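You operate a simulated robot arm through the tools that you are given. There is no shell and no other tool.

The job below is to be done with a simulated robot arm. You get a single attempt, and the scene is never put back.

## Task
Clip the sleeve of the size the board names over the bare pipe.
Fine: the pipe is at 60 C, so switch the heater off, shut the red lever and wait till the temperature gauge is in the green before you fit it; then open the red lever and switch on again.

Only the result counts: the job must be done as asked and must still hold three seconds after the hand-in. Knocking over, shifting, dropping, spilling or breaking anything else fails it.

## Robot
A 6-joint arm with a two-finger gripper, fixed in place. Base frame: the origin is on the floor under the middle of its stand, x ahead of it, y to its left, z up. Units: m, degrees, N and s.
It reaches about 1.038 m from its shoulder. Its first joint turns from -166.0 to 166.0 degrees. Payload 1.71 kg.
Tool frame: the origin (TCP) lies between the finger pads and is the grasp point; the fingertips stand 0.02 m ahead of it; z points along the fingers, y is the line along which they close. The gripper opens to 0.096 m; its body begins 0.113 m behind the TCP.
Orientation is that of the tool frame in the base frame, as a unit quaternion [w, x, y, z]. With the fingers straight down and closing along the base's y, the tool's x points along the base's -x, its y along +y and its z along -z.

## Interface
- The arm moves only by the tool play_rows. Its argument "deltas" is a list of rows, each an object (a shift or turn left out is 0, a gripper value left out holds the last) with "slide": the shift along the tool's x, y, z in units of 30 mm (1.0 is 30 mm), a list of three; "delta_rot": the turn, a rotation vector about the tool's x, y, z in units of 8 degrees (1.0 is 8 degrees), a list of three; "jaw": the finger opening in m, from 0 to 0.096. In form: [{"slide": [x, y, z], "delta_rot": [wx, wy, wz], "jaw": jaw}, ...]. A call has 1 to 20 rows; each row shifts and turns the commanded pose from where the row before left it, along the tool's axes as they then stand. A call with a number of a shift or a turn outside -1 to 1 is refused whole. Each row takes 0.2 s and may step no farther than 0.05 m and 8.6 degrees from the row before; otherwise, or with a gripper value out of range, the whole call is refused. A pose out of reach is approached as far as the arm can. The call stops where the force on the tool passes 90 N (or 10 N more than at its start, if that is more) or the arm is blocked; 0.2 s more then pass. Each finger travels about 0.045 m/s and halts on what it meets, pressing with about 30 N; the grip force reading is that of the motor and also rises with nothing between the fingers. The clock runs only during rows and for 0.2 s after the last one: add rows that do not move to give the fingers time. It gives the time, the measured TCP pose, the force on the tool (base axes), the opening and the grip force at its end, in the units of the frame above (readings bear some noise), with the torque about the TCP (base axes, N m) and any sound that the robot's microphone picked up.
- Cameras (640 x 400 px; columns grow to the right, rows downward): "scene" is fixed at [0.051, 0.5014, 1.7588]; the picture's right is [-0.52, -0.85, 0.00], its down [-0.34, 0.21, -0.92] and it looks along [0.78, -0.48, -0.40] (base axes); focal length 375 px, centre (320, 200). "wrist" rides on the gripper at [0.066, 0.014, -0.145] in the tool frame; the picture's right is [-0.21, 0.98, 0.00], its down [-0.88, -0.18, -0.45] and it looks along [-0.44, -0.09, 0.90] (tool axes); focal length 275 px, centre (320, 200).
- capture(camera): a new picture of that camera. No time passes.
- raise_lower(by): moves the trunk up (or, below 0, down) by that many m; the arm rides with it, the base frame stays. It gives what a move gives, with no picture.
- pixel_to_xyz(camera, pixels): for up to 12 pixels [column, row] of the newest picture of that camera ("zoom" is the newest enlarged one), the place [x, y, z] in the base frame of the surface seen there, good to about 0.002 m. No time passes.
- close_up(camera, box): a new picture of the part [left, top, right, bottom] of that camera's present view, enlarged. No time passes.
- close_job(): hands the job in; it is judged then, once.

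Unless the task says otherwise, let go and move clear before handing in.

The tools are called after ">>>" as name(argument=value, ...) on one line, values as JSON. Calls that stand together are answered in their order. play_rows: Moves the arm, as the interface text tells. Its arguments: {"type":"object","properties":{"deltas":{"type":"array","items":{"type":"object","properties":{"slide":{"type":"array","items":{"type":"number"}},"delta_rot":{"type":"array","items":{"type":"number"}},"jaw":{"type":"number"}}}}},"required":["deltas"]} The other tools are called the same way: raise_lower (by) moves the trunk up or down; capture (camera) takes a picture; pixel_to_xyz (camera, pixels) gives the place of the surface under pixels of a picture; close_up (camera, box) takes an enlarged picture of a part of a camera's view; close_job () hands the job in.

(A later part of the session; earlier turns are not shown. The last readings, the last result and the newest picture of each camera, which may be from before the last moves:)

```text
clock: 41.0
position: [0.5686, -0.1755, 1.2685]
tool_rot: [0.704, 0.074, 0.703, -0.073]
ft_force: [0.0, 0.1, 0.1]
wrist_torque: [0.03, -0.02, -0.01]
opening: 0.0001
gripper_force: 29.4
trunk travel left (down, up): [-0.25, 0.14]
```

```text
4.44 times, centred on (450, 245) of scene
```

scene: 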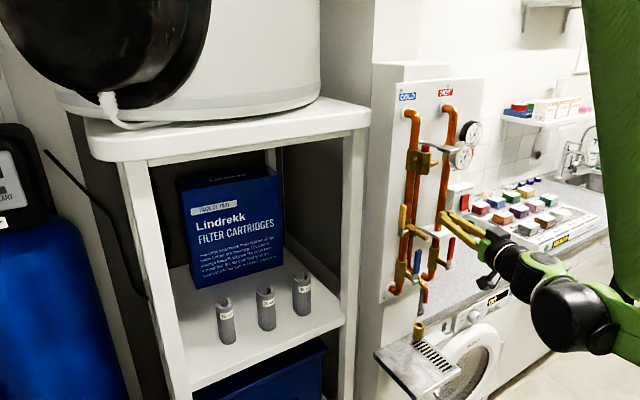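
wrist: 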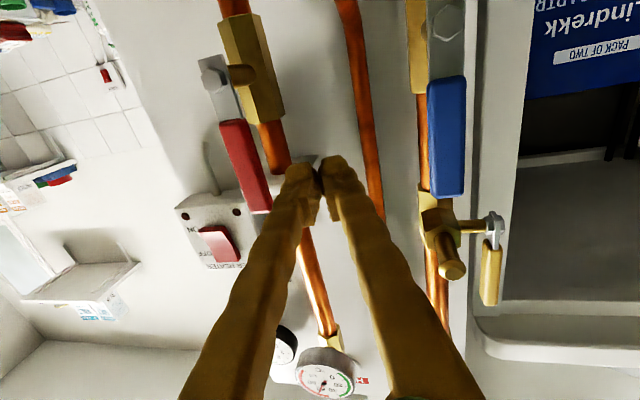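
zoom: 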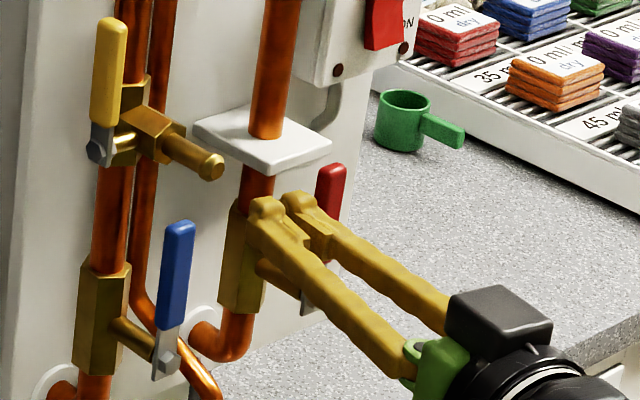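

The fingers are beside the handle, which shows at wrist (240,160) with its nut at (212,80). I'll measure the lever from here before pushing.

>>> pixel_to_xyz(camera="wrist", pixels=[[212, 80], [225, 105], [232, 130], [240, 155], [250, 185], [258, 205], [228, 150], [255, 150], [264, 190], [320, 165], [300, 172], [245, 55]])

```text
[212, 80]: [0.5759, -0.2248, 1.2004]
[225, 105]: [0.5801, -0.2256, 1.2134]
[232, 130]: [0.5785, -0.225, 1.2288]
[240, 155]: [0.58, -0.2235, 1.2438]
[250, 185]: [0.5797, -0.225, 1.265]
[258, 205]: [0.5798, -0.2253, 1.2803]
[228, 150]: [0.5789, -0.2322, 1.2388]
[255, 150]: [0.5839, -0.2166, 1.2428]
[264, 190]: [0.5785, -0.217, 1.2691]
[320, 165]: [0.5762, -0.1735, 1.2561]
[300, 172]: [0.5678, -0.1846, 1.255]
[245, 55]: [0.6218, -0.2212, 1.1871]
```

The lever's axis is at y≈-0.225, z≈1.203, and its handle's left edge at y≈-0.217. I'll slip the tips 1 cm deeper beside the handle and start pushing it to the right (clockwise), watching the force.

>>> play_rows(deltas=[{"slide": [0.25, 0.069, 0.326]}, {"slide": [0, 0, 0]}, {"slide": [0, 0, 0]}, {"slide": [0, -0.184, 0.039]}, {"slide": [0, -0.184, 0.039]}, {"slide": [0, -0.184, 0.039]}, {"slide": [0, -0.184, 0.039]}, {"slide": [-0.056, -0.173, 0.037]}, {"slide": [-0.056, -0.173, 0.037]}, {"slide": [-0.056, -0.173, 0.037]}, {"slide": [0, 0, 0]}])

>>> capture(camera="wrist")

```text
clock: 43.4
position: [0.5795, -0.2133, 1.2672]
tool_rot: [0.704, 0.073, 0.703, -0.073]
ft_force: [-0.4, -0.1, -0.6]
wrist_torque: [-0.03, 0.0, -0.01]
opening: 0.0
gripper_force: 29.6
trunk travel left (down, up): [-0.25, 0.14]
```

```text
taken
```

wrist: 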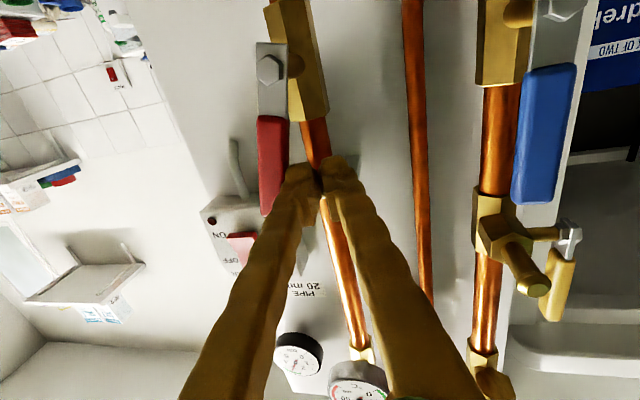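

Force is still near zero with the tips next to the handle. I'll check whether the handle has begun to turn.

>>> pixel_to_xyz(camera="wrist", pixels=[[270, 68], [272, 100], [272, 130], [271, 160], [270, 190], [268, 210], [288, 180], [300, 175]])

```text
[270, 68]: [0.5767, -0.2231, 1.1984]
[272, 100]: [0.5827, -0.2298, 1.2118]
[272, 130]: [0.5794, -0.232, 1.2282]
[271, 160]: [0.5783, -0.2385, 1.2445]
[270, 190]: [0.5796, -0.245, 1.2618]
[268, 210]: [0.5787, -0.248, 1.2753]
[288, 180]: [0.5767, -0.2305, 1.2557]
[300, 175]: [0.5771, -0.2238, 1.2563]
```

The handle has swung about 18° to the right with hardly any force, so this is the free direction. I'll follow the arc round to about 75°.

>>> play_rows(deltas=[{"slide": [-0.008, -0.181, 0.039]}, {"slide": [-0.008, -0.181, 0.039]}, {"slide": [-0.008, -0.181, 0.039]}, {"slide": [0.04, -0.177, 0.038]}, {"slide": [0.04, -0.177, 0.038]}, {"slide": [0.04, -0.177, 0.038]}, {"slide": [0.086, -0.161, 0.034]}, {"slide": [0.086, -0.161, 0.034]}, {"slide": [0.086, -0.161, 0.034]}, {"slide": [0.126, -0.134, 0.028]}, {"slide": [0.126, -0.134, 0.028]}, {"slide": [0.126, -0.134, 0.028]}, {"slide": [0, 0, 0]}])

>>> capture(camera="wrist")

```text
clock: 46.2
position: [0.5784, -0.2735, 1.2446]
tool_rot: [0.704, 0.074, 0.703, -0.074]
ft_force: [-0.2, 0.3, -0.1]
wrist_torque: [0.0, 0.04, 0.02]
opening: 0.0001
gripper_force: 29.0
trunk travel left (down, up): [-0.25, 0.14]
```

```text
taken
```

wrist: 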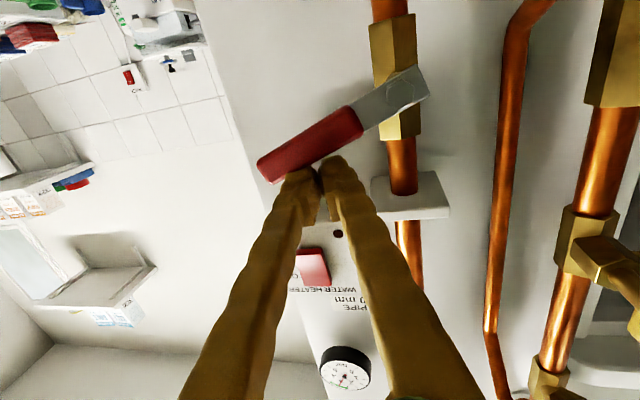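

The handle now lies near-horizontal (wrist (310,145)), still without resistance. I'll finish the swing downward to the stop.

>>> play_rows(deltas=[{"slide": [0.157, -0.098, 0.021]}, {"slide": [0.157, -0.098, 0.021]}, {"slide": [0.157, -0.098, 0.021]}, {"slide": [0.083, 0, 0]}, {"slide": [0, 0, 0]}])

>>> capture(camera="wrist")

>>> close_up(camera="scene", box=[400, 200, 500, 290])

```text
clock: 47.4
position: [0.5762, -0.2813, 1.2272]
tool_rot: [0.704, 0.074, 0.703, -0.073]
ft_force: [-0.2, 0.5, 0.7]
wrist_torque: [-0.03, 0.02, 0.03]
opening: 0.0002
gripper_force: 29.4
trunk travel left (down, up): [-0.25, 0.14]
```

```text
taken
```

wrist: 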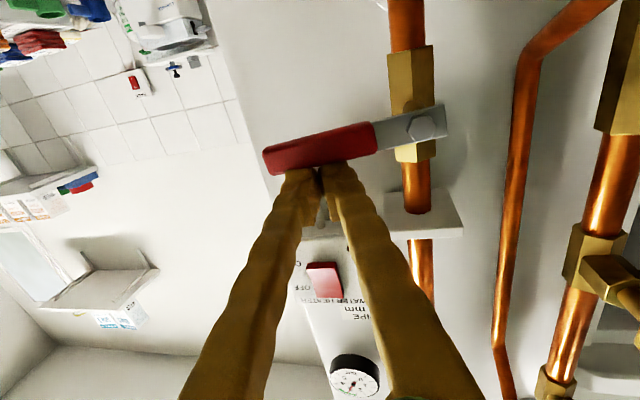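

```text
4.44 times, centred on (450, 245) of scene
```

zoom: 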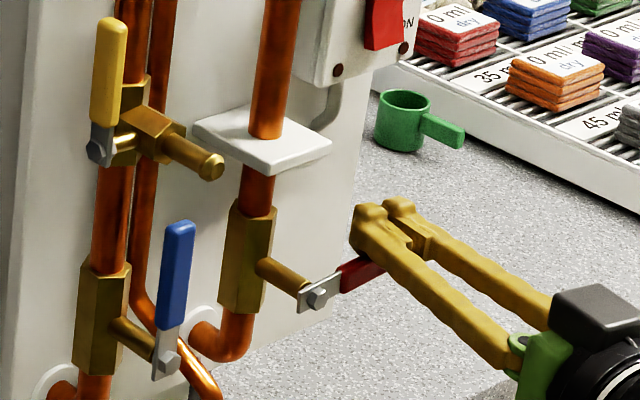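

>>> pixel_to_xyz(camera="wrist", pixels=[[424, 126], [395, 134], [360, 140], [330, 148], [300, 156], [275, 160]])

```text
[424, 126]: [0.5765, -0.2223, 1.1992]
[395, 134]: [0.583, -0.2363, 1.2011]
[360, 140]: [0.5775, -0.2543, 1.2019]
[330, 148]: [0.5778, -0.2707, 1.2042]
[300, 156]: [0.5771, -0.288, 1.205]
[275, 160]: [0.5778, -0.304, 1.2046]
```

The handle slopes from z 1.199 at the nut to 1.2046 at its end, so it is about 4° short of horizontal. I'll press down a few more millimetres to bring it to its stop.

>>> play_rows(deltas=[{"slide": [0.08, 0, 0]}, {"slide": [0.08, 0, 0]}, {"slide": [0.08, 0, 0]}, {"slide": [0, 0, 0]}, {"slide": [0, 0, 0]}])

>>> capture(camera="wrist")

>>> pixel_to_xyz(camera="wrist", pixels=[[424, 130], [395, 138], [360, 144], [330, 152], [300, 158], [278, 162]])

```text
clock: 48.6
position: [0.5785, -0.2822, 1.2212]
tool_rot: [0.704, 0.074, 0.702, -0.073]
ft_force: [0.4, -1.9, 7.8]
wrist_torque: [-0.1, -0.11, -0.02]
opening: 0.0
gripper_force: 30.2
trunk travel left (down, up): [-0.25, 0.14]
```

```text
taken
```

wrist: 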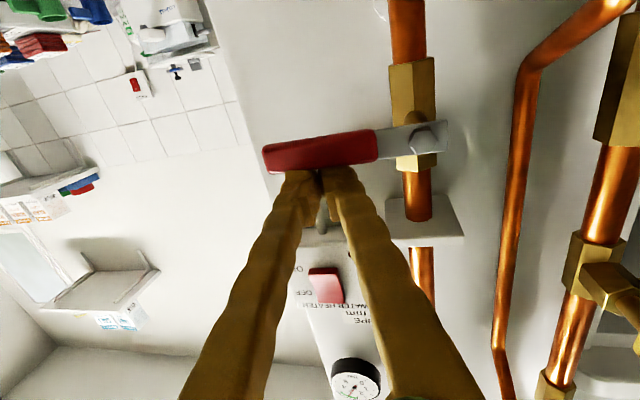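

```text
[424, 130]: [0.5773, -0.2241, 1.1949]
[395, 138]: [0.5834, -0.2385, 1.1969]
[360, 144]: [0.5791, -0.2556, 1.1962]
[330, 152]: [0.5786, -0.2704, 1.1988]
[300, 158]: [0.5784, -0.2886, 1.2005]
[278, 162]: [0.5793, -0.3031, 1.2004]
```

The stop is reached: 8 N upward on the tool and the handle is level. I'll lift off, back out, and rise to z≈1.42 in front of the pipes.

>>> play_rows(deltas=[{"slide": [-0.3, 0, 0]}, {"slide": [-0.4, 0, 0]}, {"slide": [0, -0.07, -0.326]}, {"slide": [0, -0.07, -0.326]}, {"slide": [-0.5, 0, 0]}, {"slide": [-0.5, 0, 0]}, {"slide": [-0.5, 0, 0]}, {"slide": [-0.5, 0, 0]}, {"slide": [-0.5, 0, 0]}, {"slide": [-0.5, 0, 0]}, {"slide": [-0.5, 0, 0]}, {"slide": [-0.5, 0, 0]}, {"slide": [-0.5, 0, 0]}, {"slide": [-0.5, 0, 0]}, {"slide": [-0.5, 0, 0]}, {"slide": [-0.5, 0, 0]}, {"slide": [0, 0, 0]}, {"slide": [0, 0, 0]}, {"slide": [0, 0, 0]}])

>>> close_up(camera="scene", box=[400, 100, 500, 290])

>>> close_up(camera="scene", box=[445, 130, 485, 175])

```text
clock: 52.6
position: [0.5579, -0.2841, 1.4225]
tool_rot: [0.704, 0.075, 0.702, -0.074]
ft_force: [0.6, 0.1, -0.1]
wrist_torque: [-0.03, -0.02, 0.02]
opening: 0.0002
gripper_force: 29.4
trunk travel left (down, up): [-0.25, 0.14]
```

```text
2.11 times, centred on (450, 195) of scene
```

zoom: 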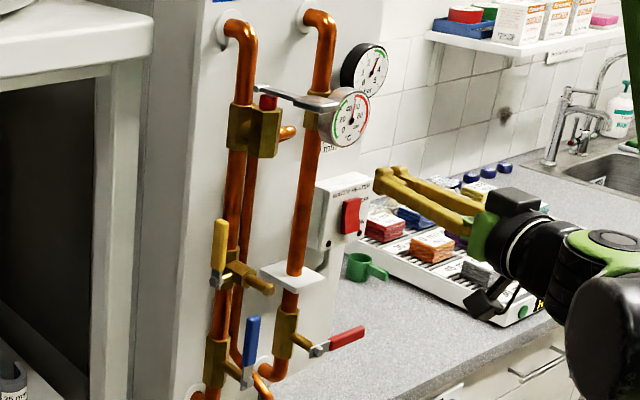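

```text
8.89 times, centred on (465, 152) of scene
```

zoom: 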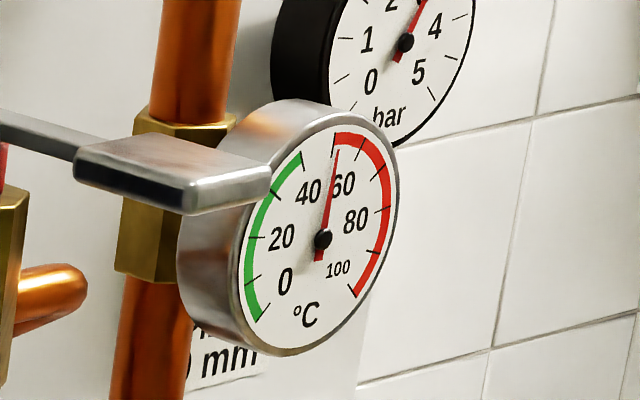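

The red lever is shut, the heater is off, and the temperature needle has begun to fall (about 52 °C, green ends near 42). Meanwhile I'll carry the hand left at z≈1.42 toward the shelf, bringing the yaw back to 0 and opening the jaw to 0.075.

>>> play_rows(deltas=[{"slide": [0, 0.9, -0.187], "delta_rot": [-0.083, 0, 0]}, {"slide": [0, 0.9, -0.177], "delta_rot": [-0.083, 0, 0]}, {"slide": [0, 0.9, -0.166], "delta_rot": [-0.083, 0, 0]}, {"slide": [0, 0.9, -0.156], "delta_rot": [-0.083, 0, 0]}, {"slide": [0, 0.9, -0.146], "delta_rot": [-0.083, 0, 0]}, {"slide": [0, 0.9, -0.135], "delta_rot": [-0.083, 0, 0]}, {"slide": [0, 0.9, -0.125], "delta_rot": [-0.083, 0, 0]}, {"slide": [0, 0.9, -0.114], "delta_rot": [-0.083, 0, 0]}, {"slide": [0, 0.9, -0.104], "delta_rot": [-0.083, 0, 0]}, {"slide": [0, 0.9, -0.094], "delta_rot": [-0.083, 0, 0]}, {"slide": [0, 0.9, -0.083], "delta_rot": [-0.083, 0, 0]}, {"slide": [0, 0.9, -0.073], "delta_rot": [-0.083, 0, 0]}, {"slide": [0, 0.9, -0.062], "delta_rot": [-0.083, 0, 0], "jaw": 0.075}, {"slide": [0, 0.9, -0.052], "delta_rot": [-0.083, 0, 0]}, {"slide": [0, 0.9, -0.042], "delta_rot": [-0.083, 0, 0]}, {"slide": [0, 0.9, -0.031], "delta_rot": [-0.083, 0, 0]}, {"slide": [0, 0.9, -0.021], "delta_rot": [-0.083, 0, 0]}, {"slide": [0, 0.6, -0.01], "delta_rot": [-0.083, 0, 0]}, {"slide": [0, 0.3, 0]}, {"slide": [0, 0, 0]}])

>>> capture(camera="scene")

>>> capture(camera="wrist")

```text
clock: 56.8
position: [0.5583, 0.2064, 1.422]
tool_rot: [0.707, 0.0, 0.707, 0.001]
ft_force: [-0.1, -0.3, 0.2]
wrist_torque: [0.01, 0.01, 0.0]
opening: 0.0749
gripper_force: 0.0
trunk travel left (down, up): [-0.25, 0.14]
```

```text
taken
```

scene: 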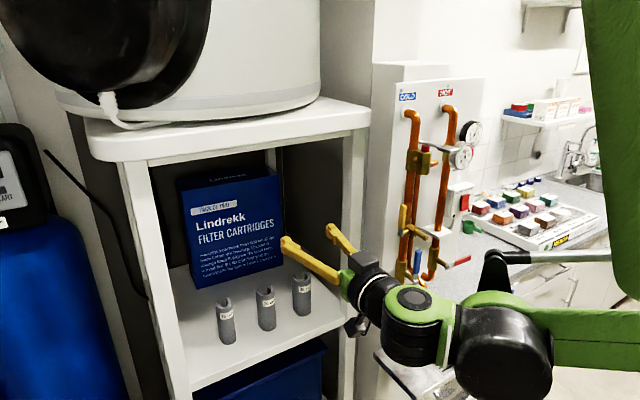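

```text
taken
```

wrist: 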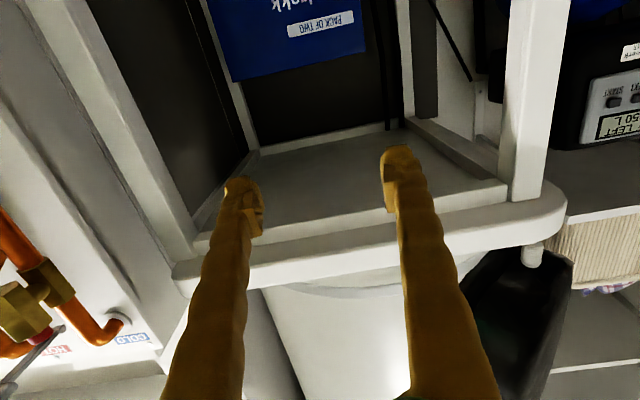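

The hand is exactly at (0.558,0.206,1.422) with level attitude, in front of the 20 mm sleeve (scene (266,307)). I'll measure that sleeve and the shelf edge accurately before descending.

>>> close_up(camera="scene", box=[240, 270, 296, 340])

>>> pixel_to_xyz(camera="scene", pixels=[[340, 316], [300, 334], [250, 357], [200, 381], [336, 300], [165, 250], [345, 200], [352, 250], [150, 200]])

```text
5.71 times, centred on (268, 305) of scene
```

zoom: 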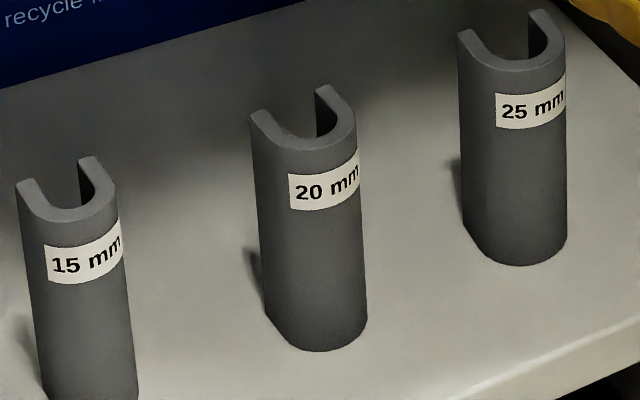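

```text
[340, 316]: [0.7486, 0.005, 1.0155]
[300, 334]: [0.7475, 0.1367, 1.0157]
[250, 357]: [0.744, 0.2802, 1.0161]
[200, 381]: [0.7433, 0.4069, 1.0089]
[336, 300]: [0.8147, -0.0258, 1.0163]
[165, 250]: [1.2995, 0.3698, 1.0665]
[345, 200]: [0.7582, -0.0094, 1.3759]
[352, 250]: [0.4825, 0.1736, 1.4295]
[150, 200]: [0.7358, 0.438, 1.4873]
```

>>> pixel_to_xyz(camera="zoom", pixels=[[258, 115], [272, 130], [300, 143], [330, 138], [350, 122], [328, 90], [255, 150], [300, 230], [362, 200], [270, 310], [318, 345], [362, 320]])

>>> pixel_to_xyz(camera="zoom", pixels=[[25, 185], [60, 215], [105, 195], [90, 160], [465, 40], [500, 65], [540, 20], [560, 50], [320, 360], [290, 300], [340, 300], [310, 180]])

```text
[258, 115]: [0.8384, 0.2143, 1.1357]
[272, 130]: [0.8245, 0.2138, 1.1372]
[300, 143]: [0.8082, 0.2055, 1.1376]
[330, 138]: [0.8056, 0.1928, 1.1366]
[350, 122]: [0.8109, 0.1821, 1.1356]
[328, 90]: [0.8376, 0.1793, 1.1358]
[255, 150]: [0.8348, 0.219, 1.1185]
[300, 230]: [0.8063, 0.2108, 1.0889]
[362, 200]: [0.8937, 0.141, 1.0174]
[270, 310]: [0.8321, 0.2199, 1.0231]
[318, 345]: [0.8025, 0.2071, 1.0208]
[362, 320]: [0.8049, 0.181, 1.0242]
```

```text
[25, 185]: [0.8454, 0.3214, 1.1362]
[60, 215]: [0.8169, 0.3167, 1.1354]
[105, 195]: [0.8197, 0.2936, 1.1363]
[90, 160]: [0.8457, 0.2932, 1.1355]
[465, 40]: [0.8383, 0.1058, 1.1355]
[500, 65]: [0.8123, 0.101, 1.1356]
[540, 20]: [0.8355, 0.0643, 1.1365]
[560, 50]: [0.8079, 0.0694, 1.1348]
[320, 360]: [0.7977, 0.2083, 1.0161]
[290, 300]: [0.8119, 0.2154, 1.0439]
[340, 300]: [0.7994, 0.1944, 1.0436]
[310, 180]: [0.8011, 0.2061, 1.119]
```

The 20 mm sleeve is centred at y≈0.197, x≈0.8205 (front face 0.799, slot ends facing +x at 0.842), from z 1.016 to 1.136. I'll check the low bench near the arm's path, then descend in front of the shelf.

>>> pixel_to_xyz(camera="scene", pixels=[[392, 370], [380, 358], [445, 385], [500, 390], [470, 345], [500, 345], [590, 330], [410, 320], [360, 330], [460, 385], [620, 390], [360, 390]])

```text
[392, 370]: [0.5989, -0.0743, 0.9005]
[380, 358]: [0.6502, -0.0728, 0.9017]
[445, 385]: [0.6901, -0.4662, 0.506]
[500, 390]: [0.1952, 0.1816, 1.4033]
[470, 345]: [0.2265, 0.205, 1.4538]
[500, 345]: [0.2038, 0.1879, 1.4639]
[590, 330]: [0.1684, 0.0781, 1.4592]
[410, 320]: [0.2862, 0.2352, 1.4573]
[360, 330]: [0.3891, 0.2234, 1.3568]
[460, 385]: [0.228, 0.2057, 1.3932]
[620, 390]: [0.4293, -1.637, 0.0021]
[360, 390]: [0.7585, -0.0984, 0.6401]
```

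The bench below is at z≈0.90, well under the path. I'll descend about 0.34 m at x≈0.6 in front of the shelf, slightly slowly.

>>> play_rows(deltas=[{"slide": [0.66, -0.018, 0.078]}, {"slide": [0.66, -0.018, 0.078]}, {"slide": [0.66, -0.018, 0.078]}, {"slide": [0.66, -0.018, 0.078]}, {"slide": [0.66, -0.018, 0.078]}, {"slide": [0.66, -0.018, 0.078]}, {"slide": [0.66, -0.018, 0.078]}, {"slide": [0.66, -0.018, 0.078]}, {"slide": [0.66, -0.018, 0.078]}, {"slide": [0.66, -0.018, 0.078]}, {"slide": [0.66, -0.018, 0.078]}, {"slide": [0.66, -0.018, 0.078]}, {"slide": [0.66, -0.018, 0.078]}, {"slide": [0.66, -0.018, 0.078]}, {"slide": [0.66, -0.018, 0.078]}, {"slide": [0.66, -0.018, 0.078]}, {"slide": [0.66, -0.018, 0.078]}, {"slide": [0, 0, 0]}, {"slide": [0, 0, 0]}, {"slide": [0, 0, 0]}])

>>> capture(camera="scene")

>>> capture(camera="wrist")

```text
clock: 61.0
position: [0.6034, 0.2017, 1.103]
tool_rot: [0.707, 0.001, 0.708, 0.001]
ft_force: [-0.6, 1.0, -0.6]
wrist_torque: [-0.01, 0.02, 0.01]
opening: 0.0751
gripper_force: 0.1
out of reach, approached as far as the arm can: row 17
trunk travel left (down, up): [-0.25, 0.14]
```

```text
taken
```

scene: 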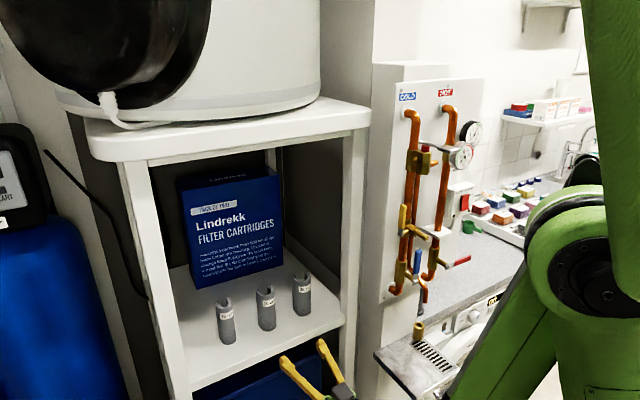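

```text
taken
```

wrist: 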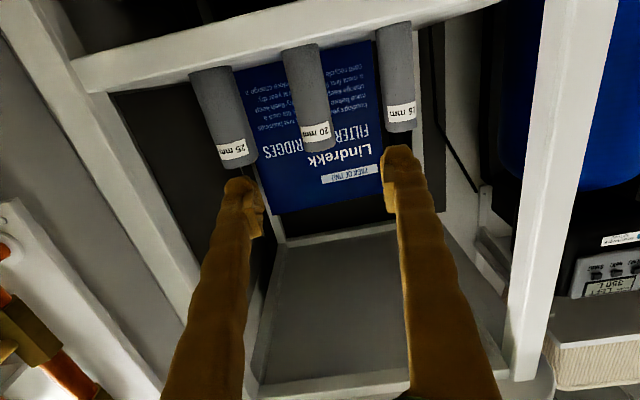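

The last row was just out of reach, leaving the hand at (0.603,0.202,1.103), nicely in front of the 20 mm sleeve at wrist (310,100). I'll measure the sleeve from this view for lateral alignment.

>>> pixel_to_xyz(camera="wrist", pixels=[[290, 70], [305, 70], [320, 65], [296, 110], [312, 108], [328, 105], [306, 145], [320, 150], [332, 140], [245, 185], [395, 155], [310, 55]])

>>> pixel_to_xyz(camera="scene", pixels=[[590, 270], [540, 300], [500, 380], [600, 100], [570, 220], [290, 365], [325, 345], [340, 392]])

>>> close_up(camera="wrist", box=[180, 0, 440, 180])

```text
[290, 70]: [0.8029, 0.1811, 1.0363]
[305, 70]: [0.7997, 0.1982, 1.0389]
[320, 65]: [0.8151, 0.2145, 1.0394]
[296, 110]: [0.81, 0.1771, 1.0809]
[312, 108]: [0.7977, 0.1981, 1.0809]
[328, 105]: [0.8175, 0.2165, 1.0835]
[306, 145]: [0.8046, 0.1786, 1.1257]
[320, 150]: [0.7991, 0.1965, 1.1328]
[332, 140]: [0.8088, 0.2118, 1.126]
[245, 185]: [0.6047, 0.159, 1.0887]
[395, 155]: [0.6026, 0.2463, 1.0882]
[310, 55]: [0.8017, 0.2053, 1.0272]
```

```text
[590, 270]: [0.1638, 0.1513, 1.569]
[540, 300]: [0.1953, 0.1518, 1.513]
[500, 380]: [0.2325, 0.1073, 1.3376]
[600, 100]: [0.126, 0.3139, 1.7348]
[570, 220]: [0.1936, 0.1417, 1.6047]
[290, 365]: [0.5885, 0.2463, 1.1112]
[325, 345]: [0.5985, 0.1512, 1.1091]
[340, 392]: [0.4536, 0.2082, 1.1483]
```

```text
2.22 times, centred on (310, 90) of wrist
```

zoom: 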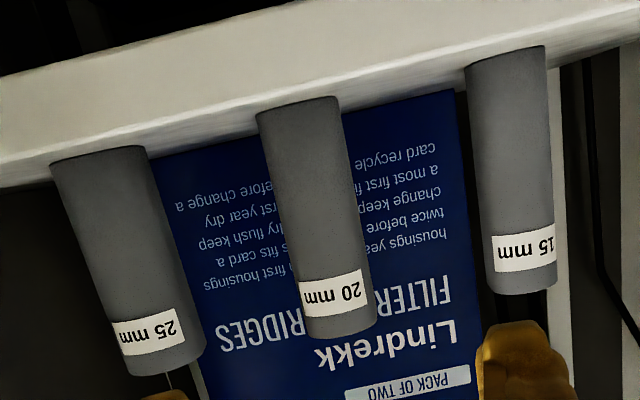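

The sleeve's axis from this view is y≈0.197, front face x≈0.798, consistent with the scene view. I'll move forward to x≈0.69, fix the lateral offset, and come down to z≈1.085.

>>> play_rows(deltas=[{"slide": [0, -0.031, 0.6]}, {"slide": [0, -0.031, 0.6]}, {"slide": [0, -0.031, 0.6]}, {"slide": [0, -0.031, 0.6]}, {"slide": [0, -0.031, 0.6]}, {"slide": [0.3, 0, 0]}, {"slide": [0.3, 0, 0]}, {"slide": [0, 0, 0]}, {"slide": [0, 0, 0]}, {"slide": [0, 0, 0]}])

>>> capture(camera="wrist")

>>> capture(camera="scene")

```text
clock: 63.2
position: [0.6922, 0.1978, 1.0832]
tool_rot: [0.707, 0.0, 0.707, 0.001]
ft_force: [-0.5, -0.3, -0.2]
wrist_torque: [0.01, -0.02, -0.01]
opening: 0.0751
gripper_force: 0.2
trunk travel left (down, up): [-0.25, 0.14]
```

```text
taken
```

wrist: 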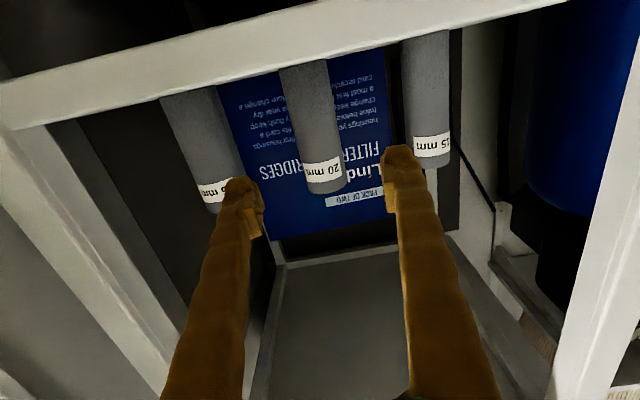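

```text
taken
```

scene: 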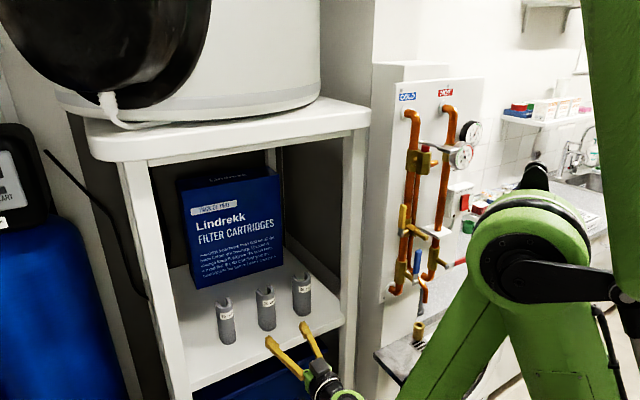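

Aligned at y=0.198, z=1.083 with the sleeve centred between the fingers (wrist (320,120)). I'll advance toward it and pause just short.

>>> play_rows(deltas=[{"slide": [0, -0.01, 0.45]}, {"slide": [0, -0.01, 0.45]}, {"slide": [0, -0.01, 0.45]}, {"slide": [0, -0.01, 0.45]}, {"slide": [0, 0, 0.45]}, {"slide": [0, 0, 0.35]}, {"slide": [0, 0, 0]}, {"slide": [0, 0, 0]}, {"slide": [0, 0, 0]}])

>>> capture(camera="wrist")

>>> close_up(camera="scene", box=[200, 260, 330, 360])

```text
clock: 65.2
position: [0.7697, 0.194, 1.0842]
tool_rot: [0.707, 0.001, 0.707, 0.0]
ft_force: [0.1, -0.1, 0.6]
wrist_torque: [0.01, 0.0, -0.03]
opening: 0.075
gripper_force: 0.1
trunk travel left (down, up): [-0.25, 0.14]
```

```text
taken
```

wrist: 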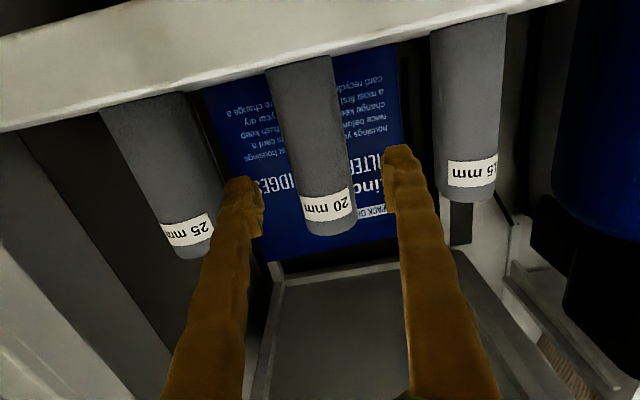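

```text
4.00 times, centred on (265, 310) of scene
```

zoom: 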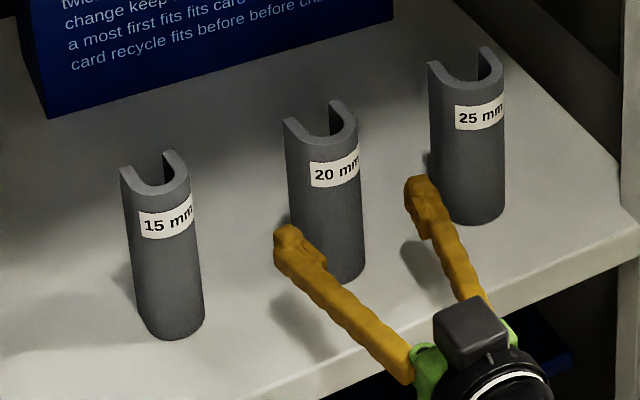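

The sleeve is centred to about 3 mm between the fingers. I'll move 44 mm further so that the pads straddle its widest part, correcting y slightly.

>>> play_rows(deltas=[{"slide": [0, 0.08, 0.367]}, {"slide": [0, 0, 0.367]}, {"slide": [0, 0, 0.367]}, {"slide": [0, 0, 0.367]}, {"slide": [0, 0, 0]}, {"slide": [0, 0, 0]}, {"slide": [0, 0, 0]}, {"slide": [0, 0, 0]}])

>>> capture(camera="wrist")

>>> close_up(camera="scene", box=[200, 260, 330, 360])

```text
clock: 67.0
position: [0.814, 0.1972, 1.0849]
tool_rot: [0.707, 0.001, 0.707, 0.0]
ft_force: [-0.9, 0.4, 0.3]
wrist_torque: [0.03, -0.02, 0.01]
opening: 0.0751
gripper_force: 0.0
trunk travel left (down, up): [-0.25, 0.14]
```

```text
taken
```

wrist: 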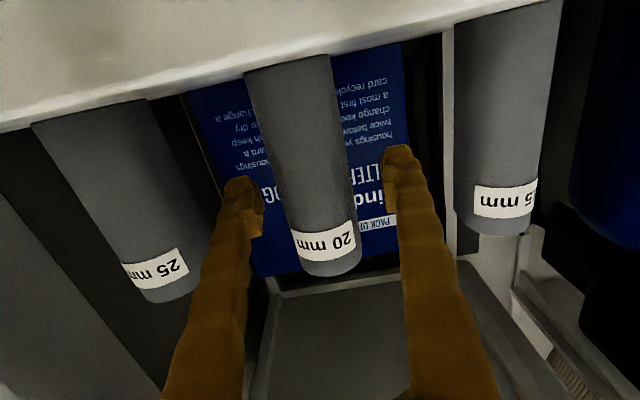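

```text
4.00 times, centred on (265, 310) of scene
```

zoom: 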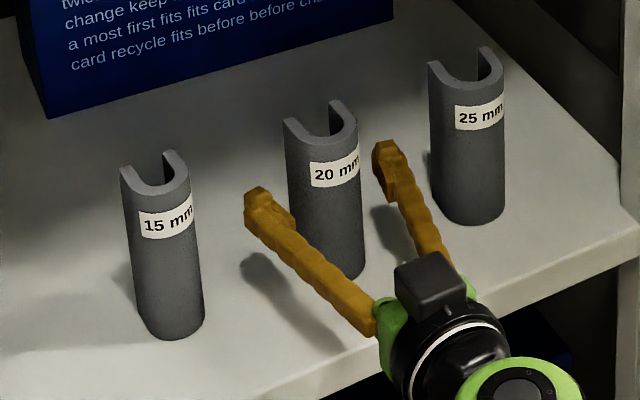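

The sleeve stands between the pads with even clearance. I'll close the jaw gently in small steps.

>>> play_rows(deltas=[{"jaw": 0.066}, {"jaw": 0.058}, {"jaw": 0.052}, {"jaw": 0.049}, {"jaw": 0.047}, {"jaw": 0.045}, {"jaw": 0.043}, {"jaw": 0.041}, {"jaw": 0.039}, {"jaw": 0.037}, {"jaw": 0.034}, {"jaw": 0.03}, {"jaw": 0.03}, {"jaw": 0.03}])

>>> capture(camera="wrist")

>>> close_up(camera="scene", box=[200, 260, 330, 360])

```text
clock: 70.0
position: [0.8141, 0.1958, 1.084]
tool_rot: [0.707, 0.0, 0.707, 0.0]
ft_force: [-0.1, 0.2, 0.6]
wrist_torque: [-0.01, 0.0, -0.02]
opening: 0.0417
gripper_force: 29.6
trunk travel left (down, up): [-0.25, 0.14]
```

```text
taken
```

wrist: 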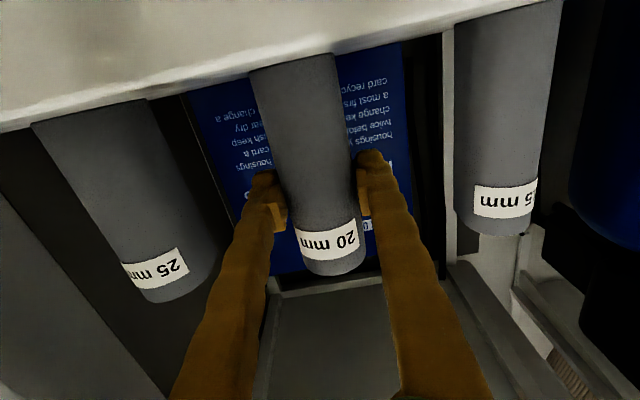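

```text
4.00 times, centred on (265, 310) of scene
```

zoom: 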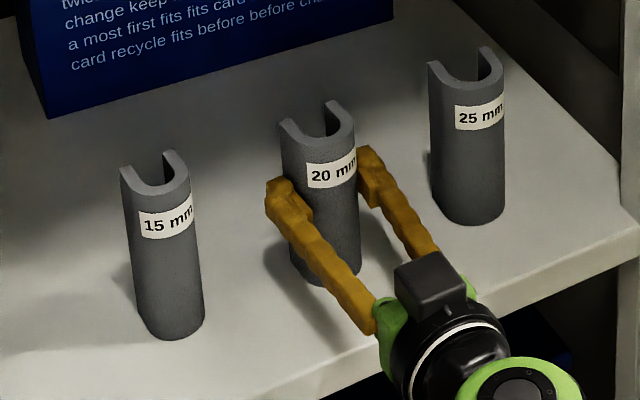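

The sleeve is gripped (opening 0.0417, 30 N). I'll lift it 5 cm off the shelf slowly.

>>> play_rows(deltas=[{"slide": [-0.15, 0, 0]}, {"slide": [-0.25, 0, 0]}, {"slide": [-0.35, 0, 0]}, {"slide": [-0.4, 0, 0]}, {"slide": [-0.4, 0, 0]}, {"slide": [-0.3, 0, 0]}, {"slide": [0, 0, 0]}, {"slide": [0, 0, 0]}])

>>> capture(camera="wrist")

>>> close_up(camera="scene", box=[200, 240, 330, 360])

```text
clock: 71.8
position: [0.8147, 0.1978, 1.1405]
tool_rot: [0.707, 0.001, 0.707, -0.001]
ft_force: [0.6, -0.1, -0.3]
wrist_torque: [0.03, -0.01, 0.02]
opening: 0.0415
gripper_force: 29.9
trunk travel left (down, up): [-0.25, 0.14]
```

```text
taken
```

wrist: 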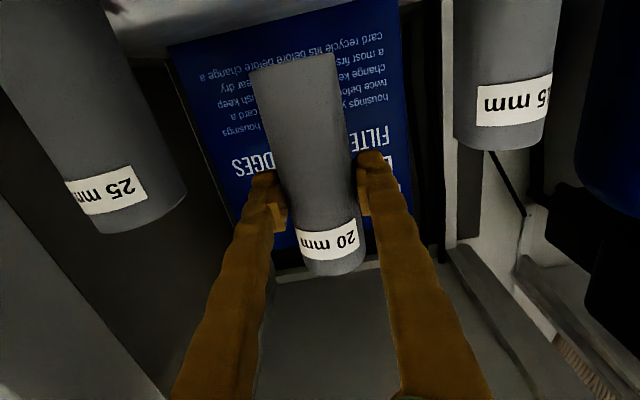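

```text
3.33 times, centred on (265, 300) of scene
```

zoom: 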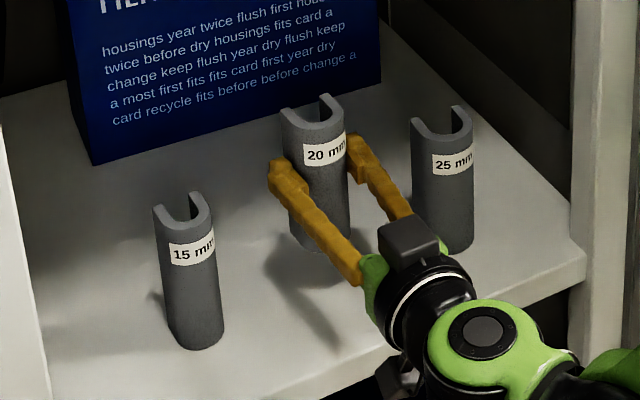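

The sleeve is held upright and clear of the shelf. I'll draw it straight out of the shelf to x≈0.6.

>>> play_rows(deltas=[{"slide": [0, 0, -0.3]}, {"slide": [0, 0, -0.5]}, {"slide": [0, 0, -0.6]}, {"slide": [0, 0, -0.6]}, {"slide": [0, 0, -0.6]}, {"slide": [0, 0, -0.6]}, {"slide": [0, 0, -0.6]}, {"slide": [0, 0, -0.6]}, {"slide": [0, 0, -0.6]}, {"slide": [0, 0, -0.6]}, {"slide": [0, 0, -0.6]}, {"slide": [-0.2, 0, -0.5]}, {"slide": [-0.4, 0, -0.3]}, {"slide": [-0.5, 0, 0]}, {"slide": [-0.5, 0, 0]}, {"slide": [0, 0, 0]}, {"slide": [0, 0, 0]}])

>>> capture(camera="scene")

```text
clock: 75.4
position: [0.604, 0.1978, 1.1894]
tool_rot: [0.707, 0.0, 0.707, 0.0]
ft_force: [0.4, -0.5, 0.5]
wrist_torque: [-0.03, -0.02, 0.01]
opening: 0.0416
gripper_force: 30.2
trunk travel left (down, up): [-0.25, 0.14]
```

```text
taken
```

scene: 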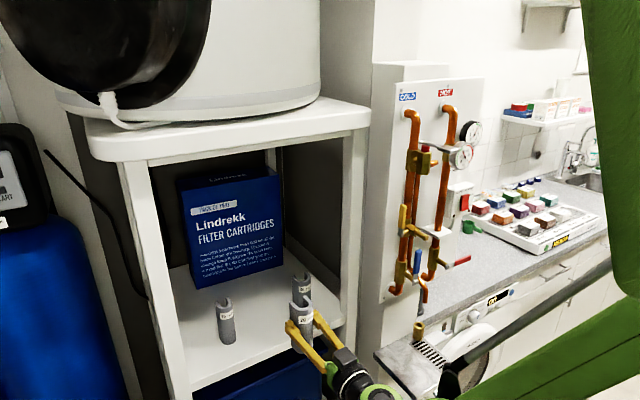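

The sleeve is out, and the 15 and 25 mm ones stand undisturbed. I'll rise to z≈1.42 and ease back to x≈0.54.

>>> play_rows(deltas=[{"slide": [-0.5, 0, -0.1]}, {"slide": [-0.65, 0, -0.2]}, {"slide": [-0.65, 0, -0.2]}, {"slide": [-0.65, 0, -0.2]}, {"slide": [-0.65, 0, -0.2]}, {"slide": [-0.65, 0, -0.2]}, {"slide": [-0.65, 0, -0.2]}, {"slide": [-0.65, 0, -0.2]}, {"slide": [-0.65, 0, -0.2]}, {"slide": [-0.65, 0, -0.2]}, {"slide": [-0.65, 0, -0.2]}, {"slide": [-0.65, 0, -0.2]}, {"slide": [-0.2, 0, 0]}, {"slide": [0, 0, 0]}, {"slide": [0, 0, 0]}])

>>> close_up(camera="scene", box=[445, 130, 485, 175])

>>> capture(camera="wrist")

```text
clock: 78.6
position: [0.5362, 0.1968, 1.4231]
tool_rot: [0.707, 0.001, 0.707, 0.0]
ft_force: [0.2, -0.2, -0.1]
wrist_torque: [-0.02, 0.01, -0.01]
opening: 0.0416
gripper_force: 30.6
trunk travel left (down, up): [-0.25, 0.14]
```

```text
8.89 times, centred on (465, 152) of scene
```

zoom: 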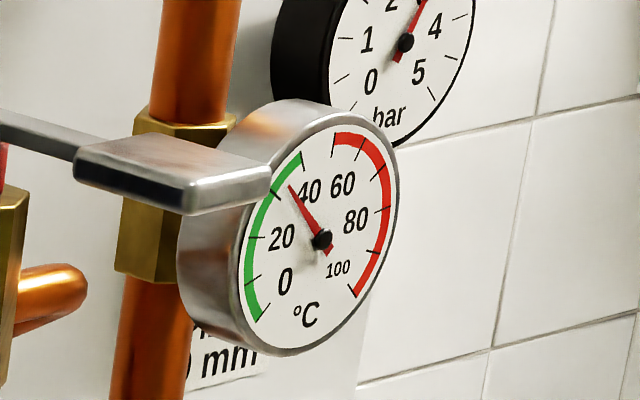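

```text
taken
```

wrist: 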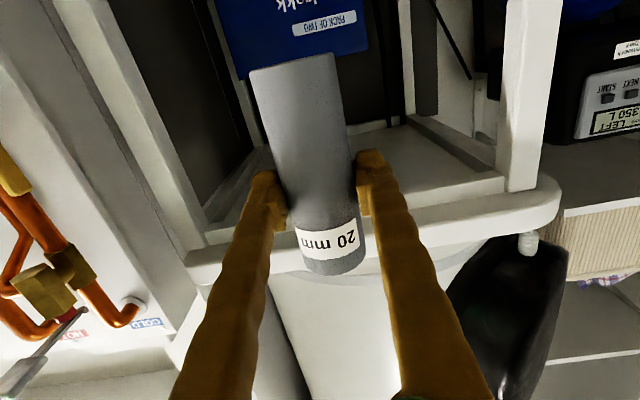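

The temperature needle is now in the green at about 35 °C. I'll carry the sleeve to the right at z≈1.42, x≈0.536, stopping at y≈-0.12.

>>> play_rows(deltas=[{"slide": [0, -0.4, 0]}, {"slide": [0, -0.65, 0]}, {"slide": [0, -0.65, 0]}, {"slide": [0, -0.65, 0]}, {"slide": [0, -0.65, 0]}, {"slide": [0, -0.65, 0]}, {"slide": [0, -0.65, 0]}, {"slide": [0, -0.65, 0]}, {"slide": [0, -0.65, 0]}, {"slide": [0, -0.65, 0]}, {"slide": [0, -0.65, 0]}, {"slide": [0, -0.65, 0]}, {"slide": [0, -0.65, 0]}, {"slide": [0, -0.65, 0]}, {"slide": [0, -0.65, 0]}, {"slide": [0, -0.65, 0]}, {"slide": [0, -0.4, 0]}, {"slide": [0, 0, 0]}, {"slide": [0, 0, 0]}])

>>> capture(camera="scene")

>>> capture(camera="wrist")

```text
clock: 82.6
position: [0.5356, -0.117, 1.4214]
tool_rot: [0.708, 0.0, 0.707, 0.0]
ft_force: [-0.3, 0.4, 0.3]
wrist_torque: [-0.03, 0.02, -0.01]
opening: 0.0414
gripper_force: 30.7
trunk travel left (down, up): [-0.25, 0.14]
```

```text
taken
```

scene: 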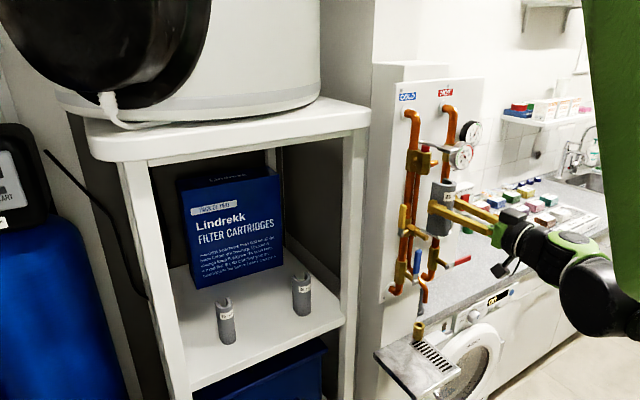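

```text
taken
```

wrist: 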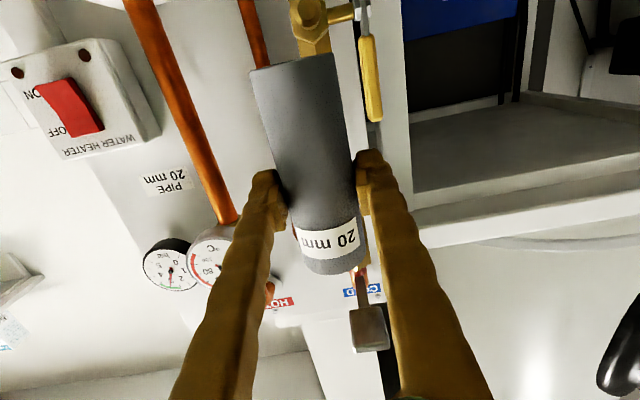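

The sleeve is in front of the cold pipe and the hot pipe shows at wrist (190,110). I'll sample across the hot pipe to get its axis exactly.

>>> close_up(camera="wrist", box=[110, 20, 270, 120])

>>> pixel_to_xyz(camera="zoom", pixels=[[235, 160], [255, 160], [275, 160], [295, 160], [310, 160], [265, 240], [285, 240], [305, 240], [325, 240], [340, 240], [300, 330], [340, 330]])

```text
4.00 times, centred on (190, 70) of wrist
```

zoom: 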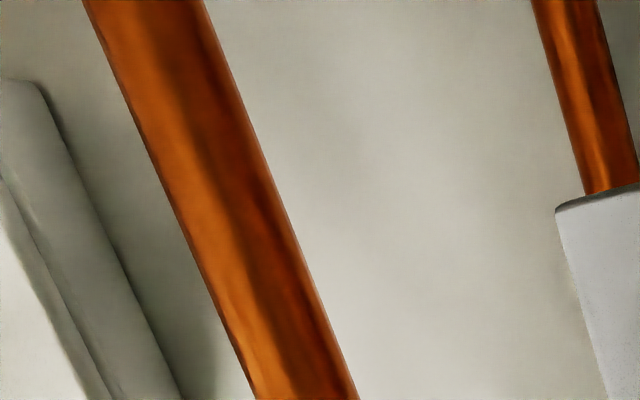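

```text
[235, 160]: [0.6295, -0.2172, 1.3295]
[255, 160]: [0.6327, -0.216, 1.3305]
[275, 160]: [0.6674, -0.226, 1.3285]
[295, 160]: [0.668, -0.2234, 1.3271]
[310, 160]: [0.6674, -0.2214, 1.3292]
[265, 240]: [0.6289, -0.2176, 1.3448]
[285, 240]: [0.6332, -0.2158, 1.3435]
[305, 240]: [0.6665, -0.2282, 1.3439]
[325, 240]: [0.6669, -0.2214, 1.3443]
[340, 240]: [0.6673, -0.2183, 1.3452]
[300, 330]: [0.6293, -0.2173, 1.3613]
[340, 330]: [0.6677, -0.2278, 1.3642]
```

Some of those fell past the pipe; I'll sample the full width at zoom row 160 (columns 165–262).

>>> pixel_to_xyz(camera="zoom", pixels=[[168, 160], [175, 160], [185, 160], [195, 160], [205, 160], [215, 160], [225, 160], [240, 160], [250, 160], [258, 160], [262, 160], [160, 160]])

>>> pixel_to_xyz(camera="zoom", pixels=[[235, 330], [250, 330], [265, 330], [280, 330], [295, 330], [310, 330], [320, 330], [326, 330], [228, 330], [222, 330]])

```text
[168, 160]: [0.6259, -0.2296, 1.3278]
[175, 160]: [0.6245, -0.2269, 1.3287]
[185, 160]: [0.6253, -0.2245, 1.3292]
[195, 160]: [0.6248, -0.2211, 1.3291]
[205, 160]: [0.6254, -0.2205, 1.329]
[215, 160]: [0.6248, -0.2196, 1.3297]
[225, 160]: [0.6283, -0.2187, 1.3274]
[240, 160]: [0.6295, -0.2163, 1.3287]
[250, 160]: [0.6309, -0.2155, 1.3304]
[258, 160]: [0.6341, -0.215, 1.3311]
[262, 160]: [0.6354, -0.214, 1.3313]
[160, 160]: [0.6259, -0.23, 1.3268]
```

```text
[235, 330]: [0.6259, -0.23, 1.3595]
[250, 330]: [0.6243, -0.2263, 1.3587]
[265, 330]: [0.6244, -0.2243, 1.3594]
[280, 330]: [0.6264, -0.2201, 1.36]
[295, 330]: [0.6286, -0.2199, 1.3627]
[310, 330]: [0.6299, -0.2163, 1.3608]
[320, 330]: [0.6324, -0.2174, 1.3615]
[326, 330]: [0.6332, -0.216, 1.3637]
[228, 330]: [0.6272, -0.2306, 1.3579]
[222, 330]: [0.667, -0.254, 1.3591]
```

The pipe's axis comes out at (0.635,-0.2243), radius about 10 mm. I'll check the held sleeve's position and tilt in the hand as well.

>>> pixel_to_xyz(camera="wrist", pixels=[[258, 85], [270, 85], [283, 85], [296, 85], [310, 85], [325, 85], [335, 85]])

>>> pixel_to_xyz(camera="wrist", pixels=[[300, 262], [312, 268], [325, 268], [340, 266], [355, 260], [295, 215], [310, 215], [325, 215], [340, 215], [355, 212]])

>>> close_up(camera="wrist", box=[220, 30, 400, 300])

```text
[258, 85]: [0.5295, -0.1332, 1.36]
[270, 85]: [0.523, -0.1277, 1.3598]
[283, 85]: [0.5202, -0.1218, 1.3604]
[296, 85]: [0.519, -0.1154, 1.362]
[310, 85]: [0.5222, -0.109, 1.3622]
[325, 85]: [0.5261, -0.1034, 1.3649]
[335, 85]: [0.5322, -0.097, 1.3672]
```

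```text
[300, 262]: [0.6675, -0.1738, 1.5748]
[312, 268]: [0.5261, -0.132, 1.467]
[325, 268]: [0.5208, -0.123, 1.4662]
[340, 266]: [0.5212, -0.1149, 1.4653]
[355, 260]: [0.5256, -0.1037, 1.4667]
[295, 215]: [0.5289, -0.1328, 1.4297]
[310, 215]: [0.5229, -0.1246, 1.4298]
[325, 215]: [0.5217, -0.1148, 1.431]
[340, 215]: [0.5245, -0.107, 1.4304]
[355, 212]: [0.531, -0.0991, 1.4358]
```

```text
1.48 times, centred on (310, 165) of wrist
```

zoom: 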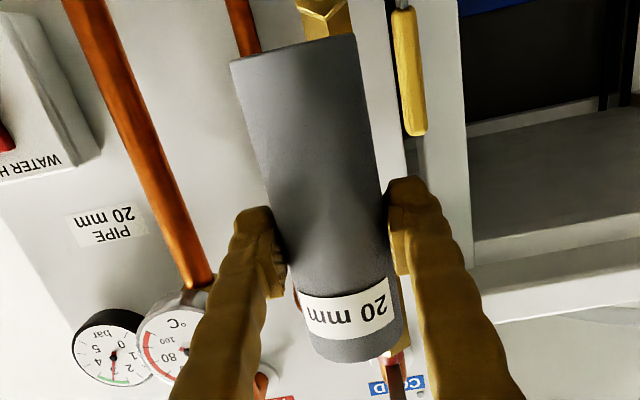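

The sleeve sits square in the hand, its axis at TCP +6 mm in x and bottom 68 mm below the TCP. I'll carry it on to y=-0.2243, then lower to z≈1.36 in front of the hot pipe.

>>> play_rows(deltas=[{"slide": [0, -0.4, 0.1]}, {"slide": [0, -0.5, 0.1]}, {"slide": [0, -0.5, 0.1]}, {"slide": [0, -0.5, 0.1]}, {"slide": [0, -0.5, 0.1]}, {"slide": [0.3, -0.5, 0.1]}, {"slide": [0.4, -0.4, 0.1]}, {"slide": [0.45, -0.277, 0]}, {"slide": [0.45, 0, 0]}, {"slide": [0.45, 0, 0]}, {"slide": [0, 0, 0]}, {"slide": [0, 0, 0]}, {"slide": [0, 0, 0]}, {"slide": [0, 0, 0]}, {"slide": [0, 0, 0]}])

>>> capture(camera="scene")

>>> capture(camera="wrist")

```text
clock: 85.8
position: [0.5576, -0.2259, 1.3599]
tool_rot: [0.708, 0.001, 0.706, 0.0]
ft_force: [0.3, -0.3, 0.3]
wrist_torque: [0.01, -0.02, -0.01]
opening: 0.0415
gripper_force: 30.0
trunk travel left (down, up): [-0.25, 0.14]
```

```text
taken
```

scene: 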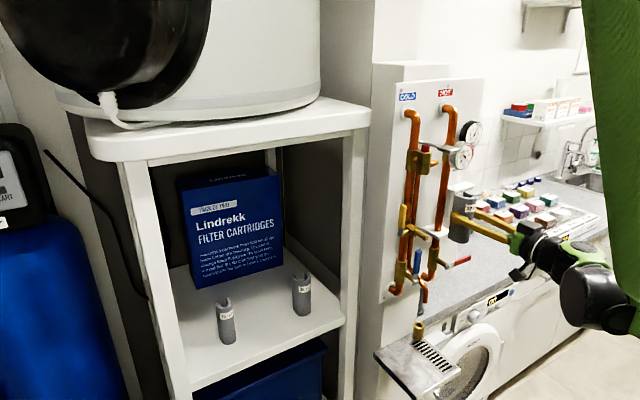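

```text
taken
```

wrist: 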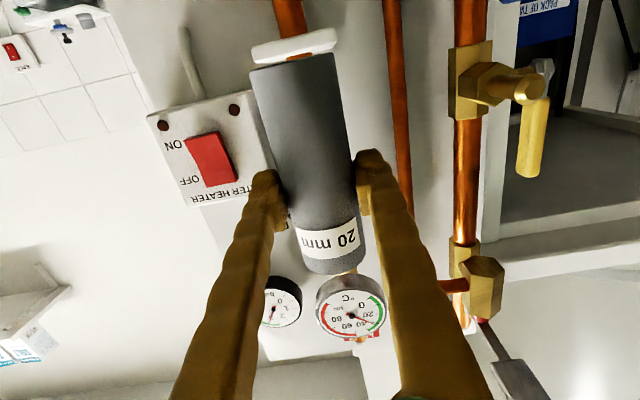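

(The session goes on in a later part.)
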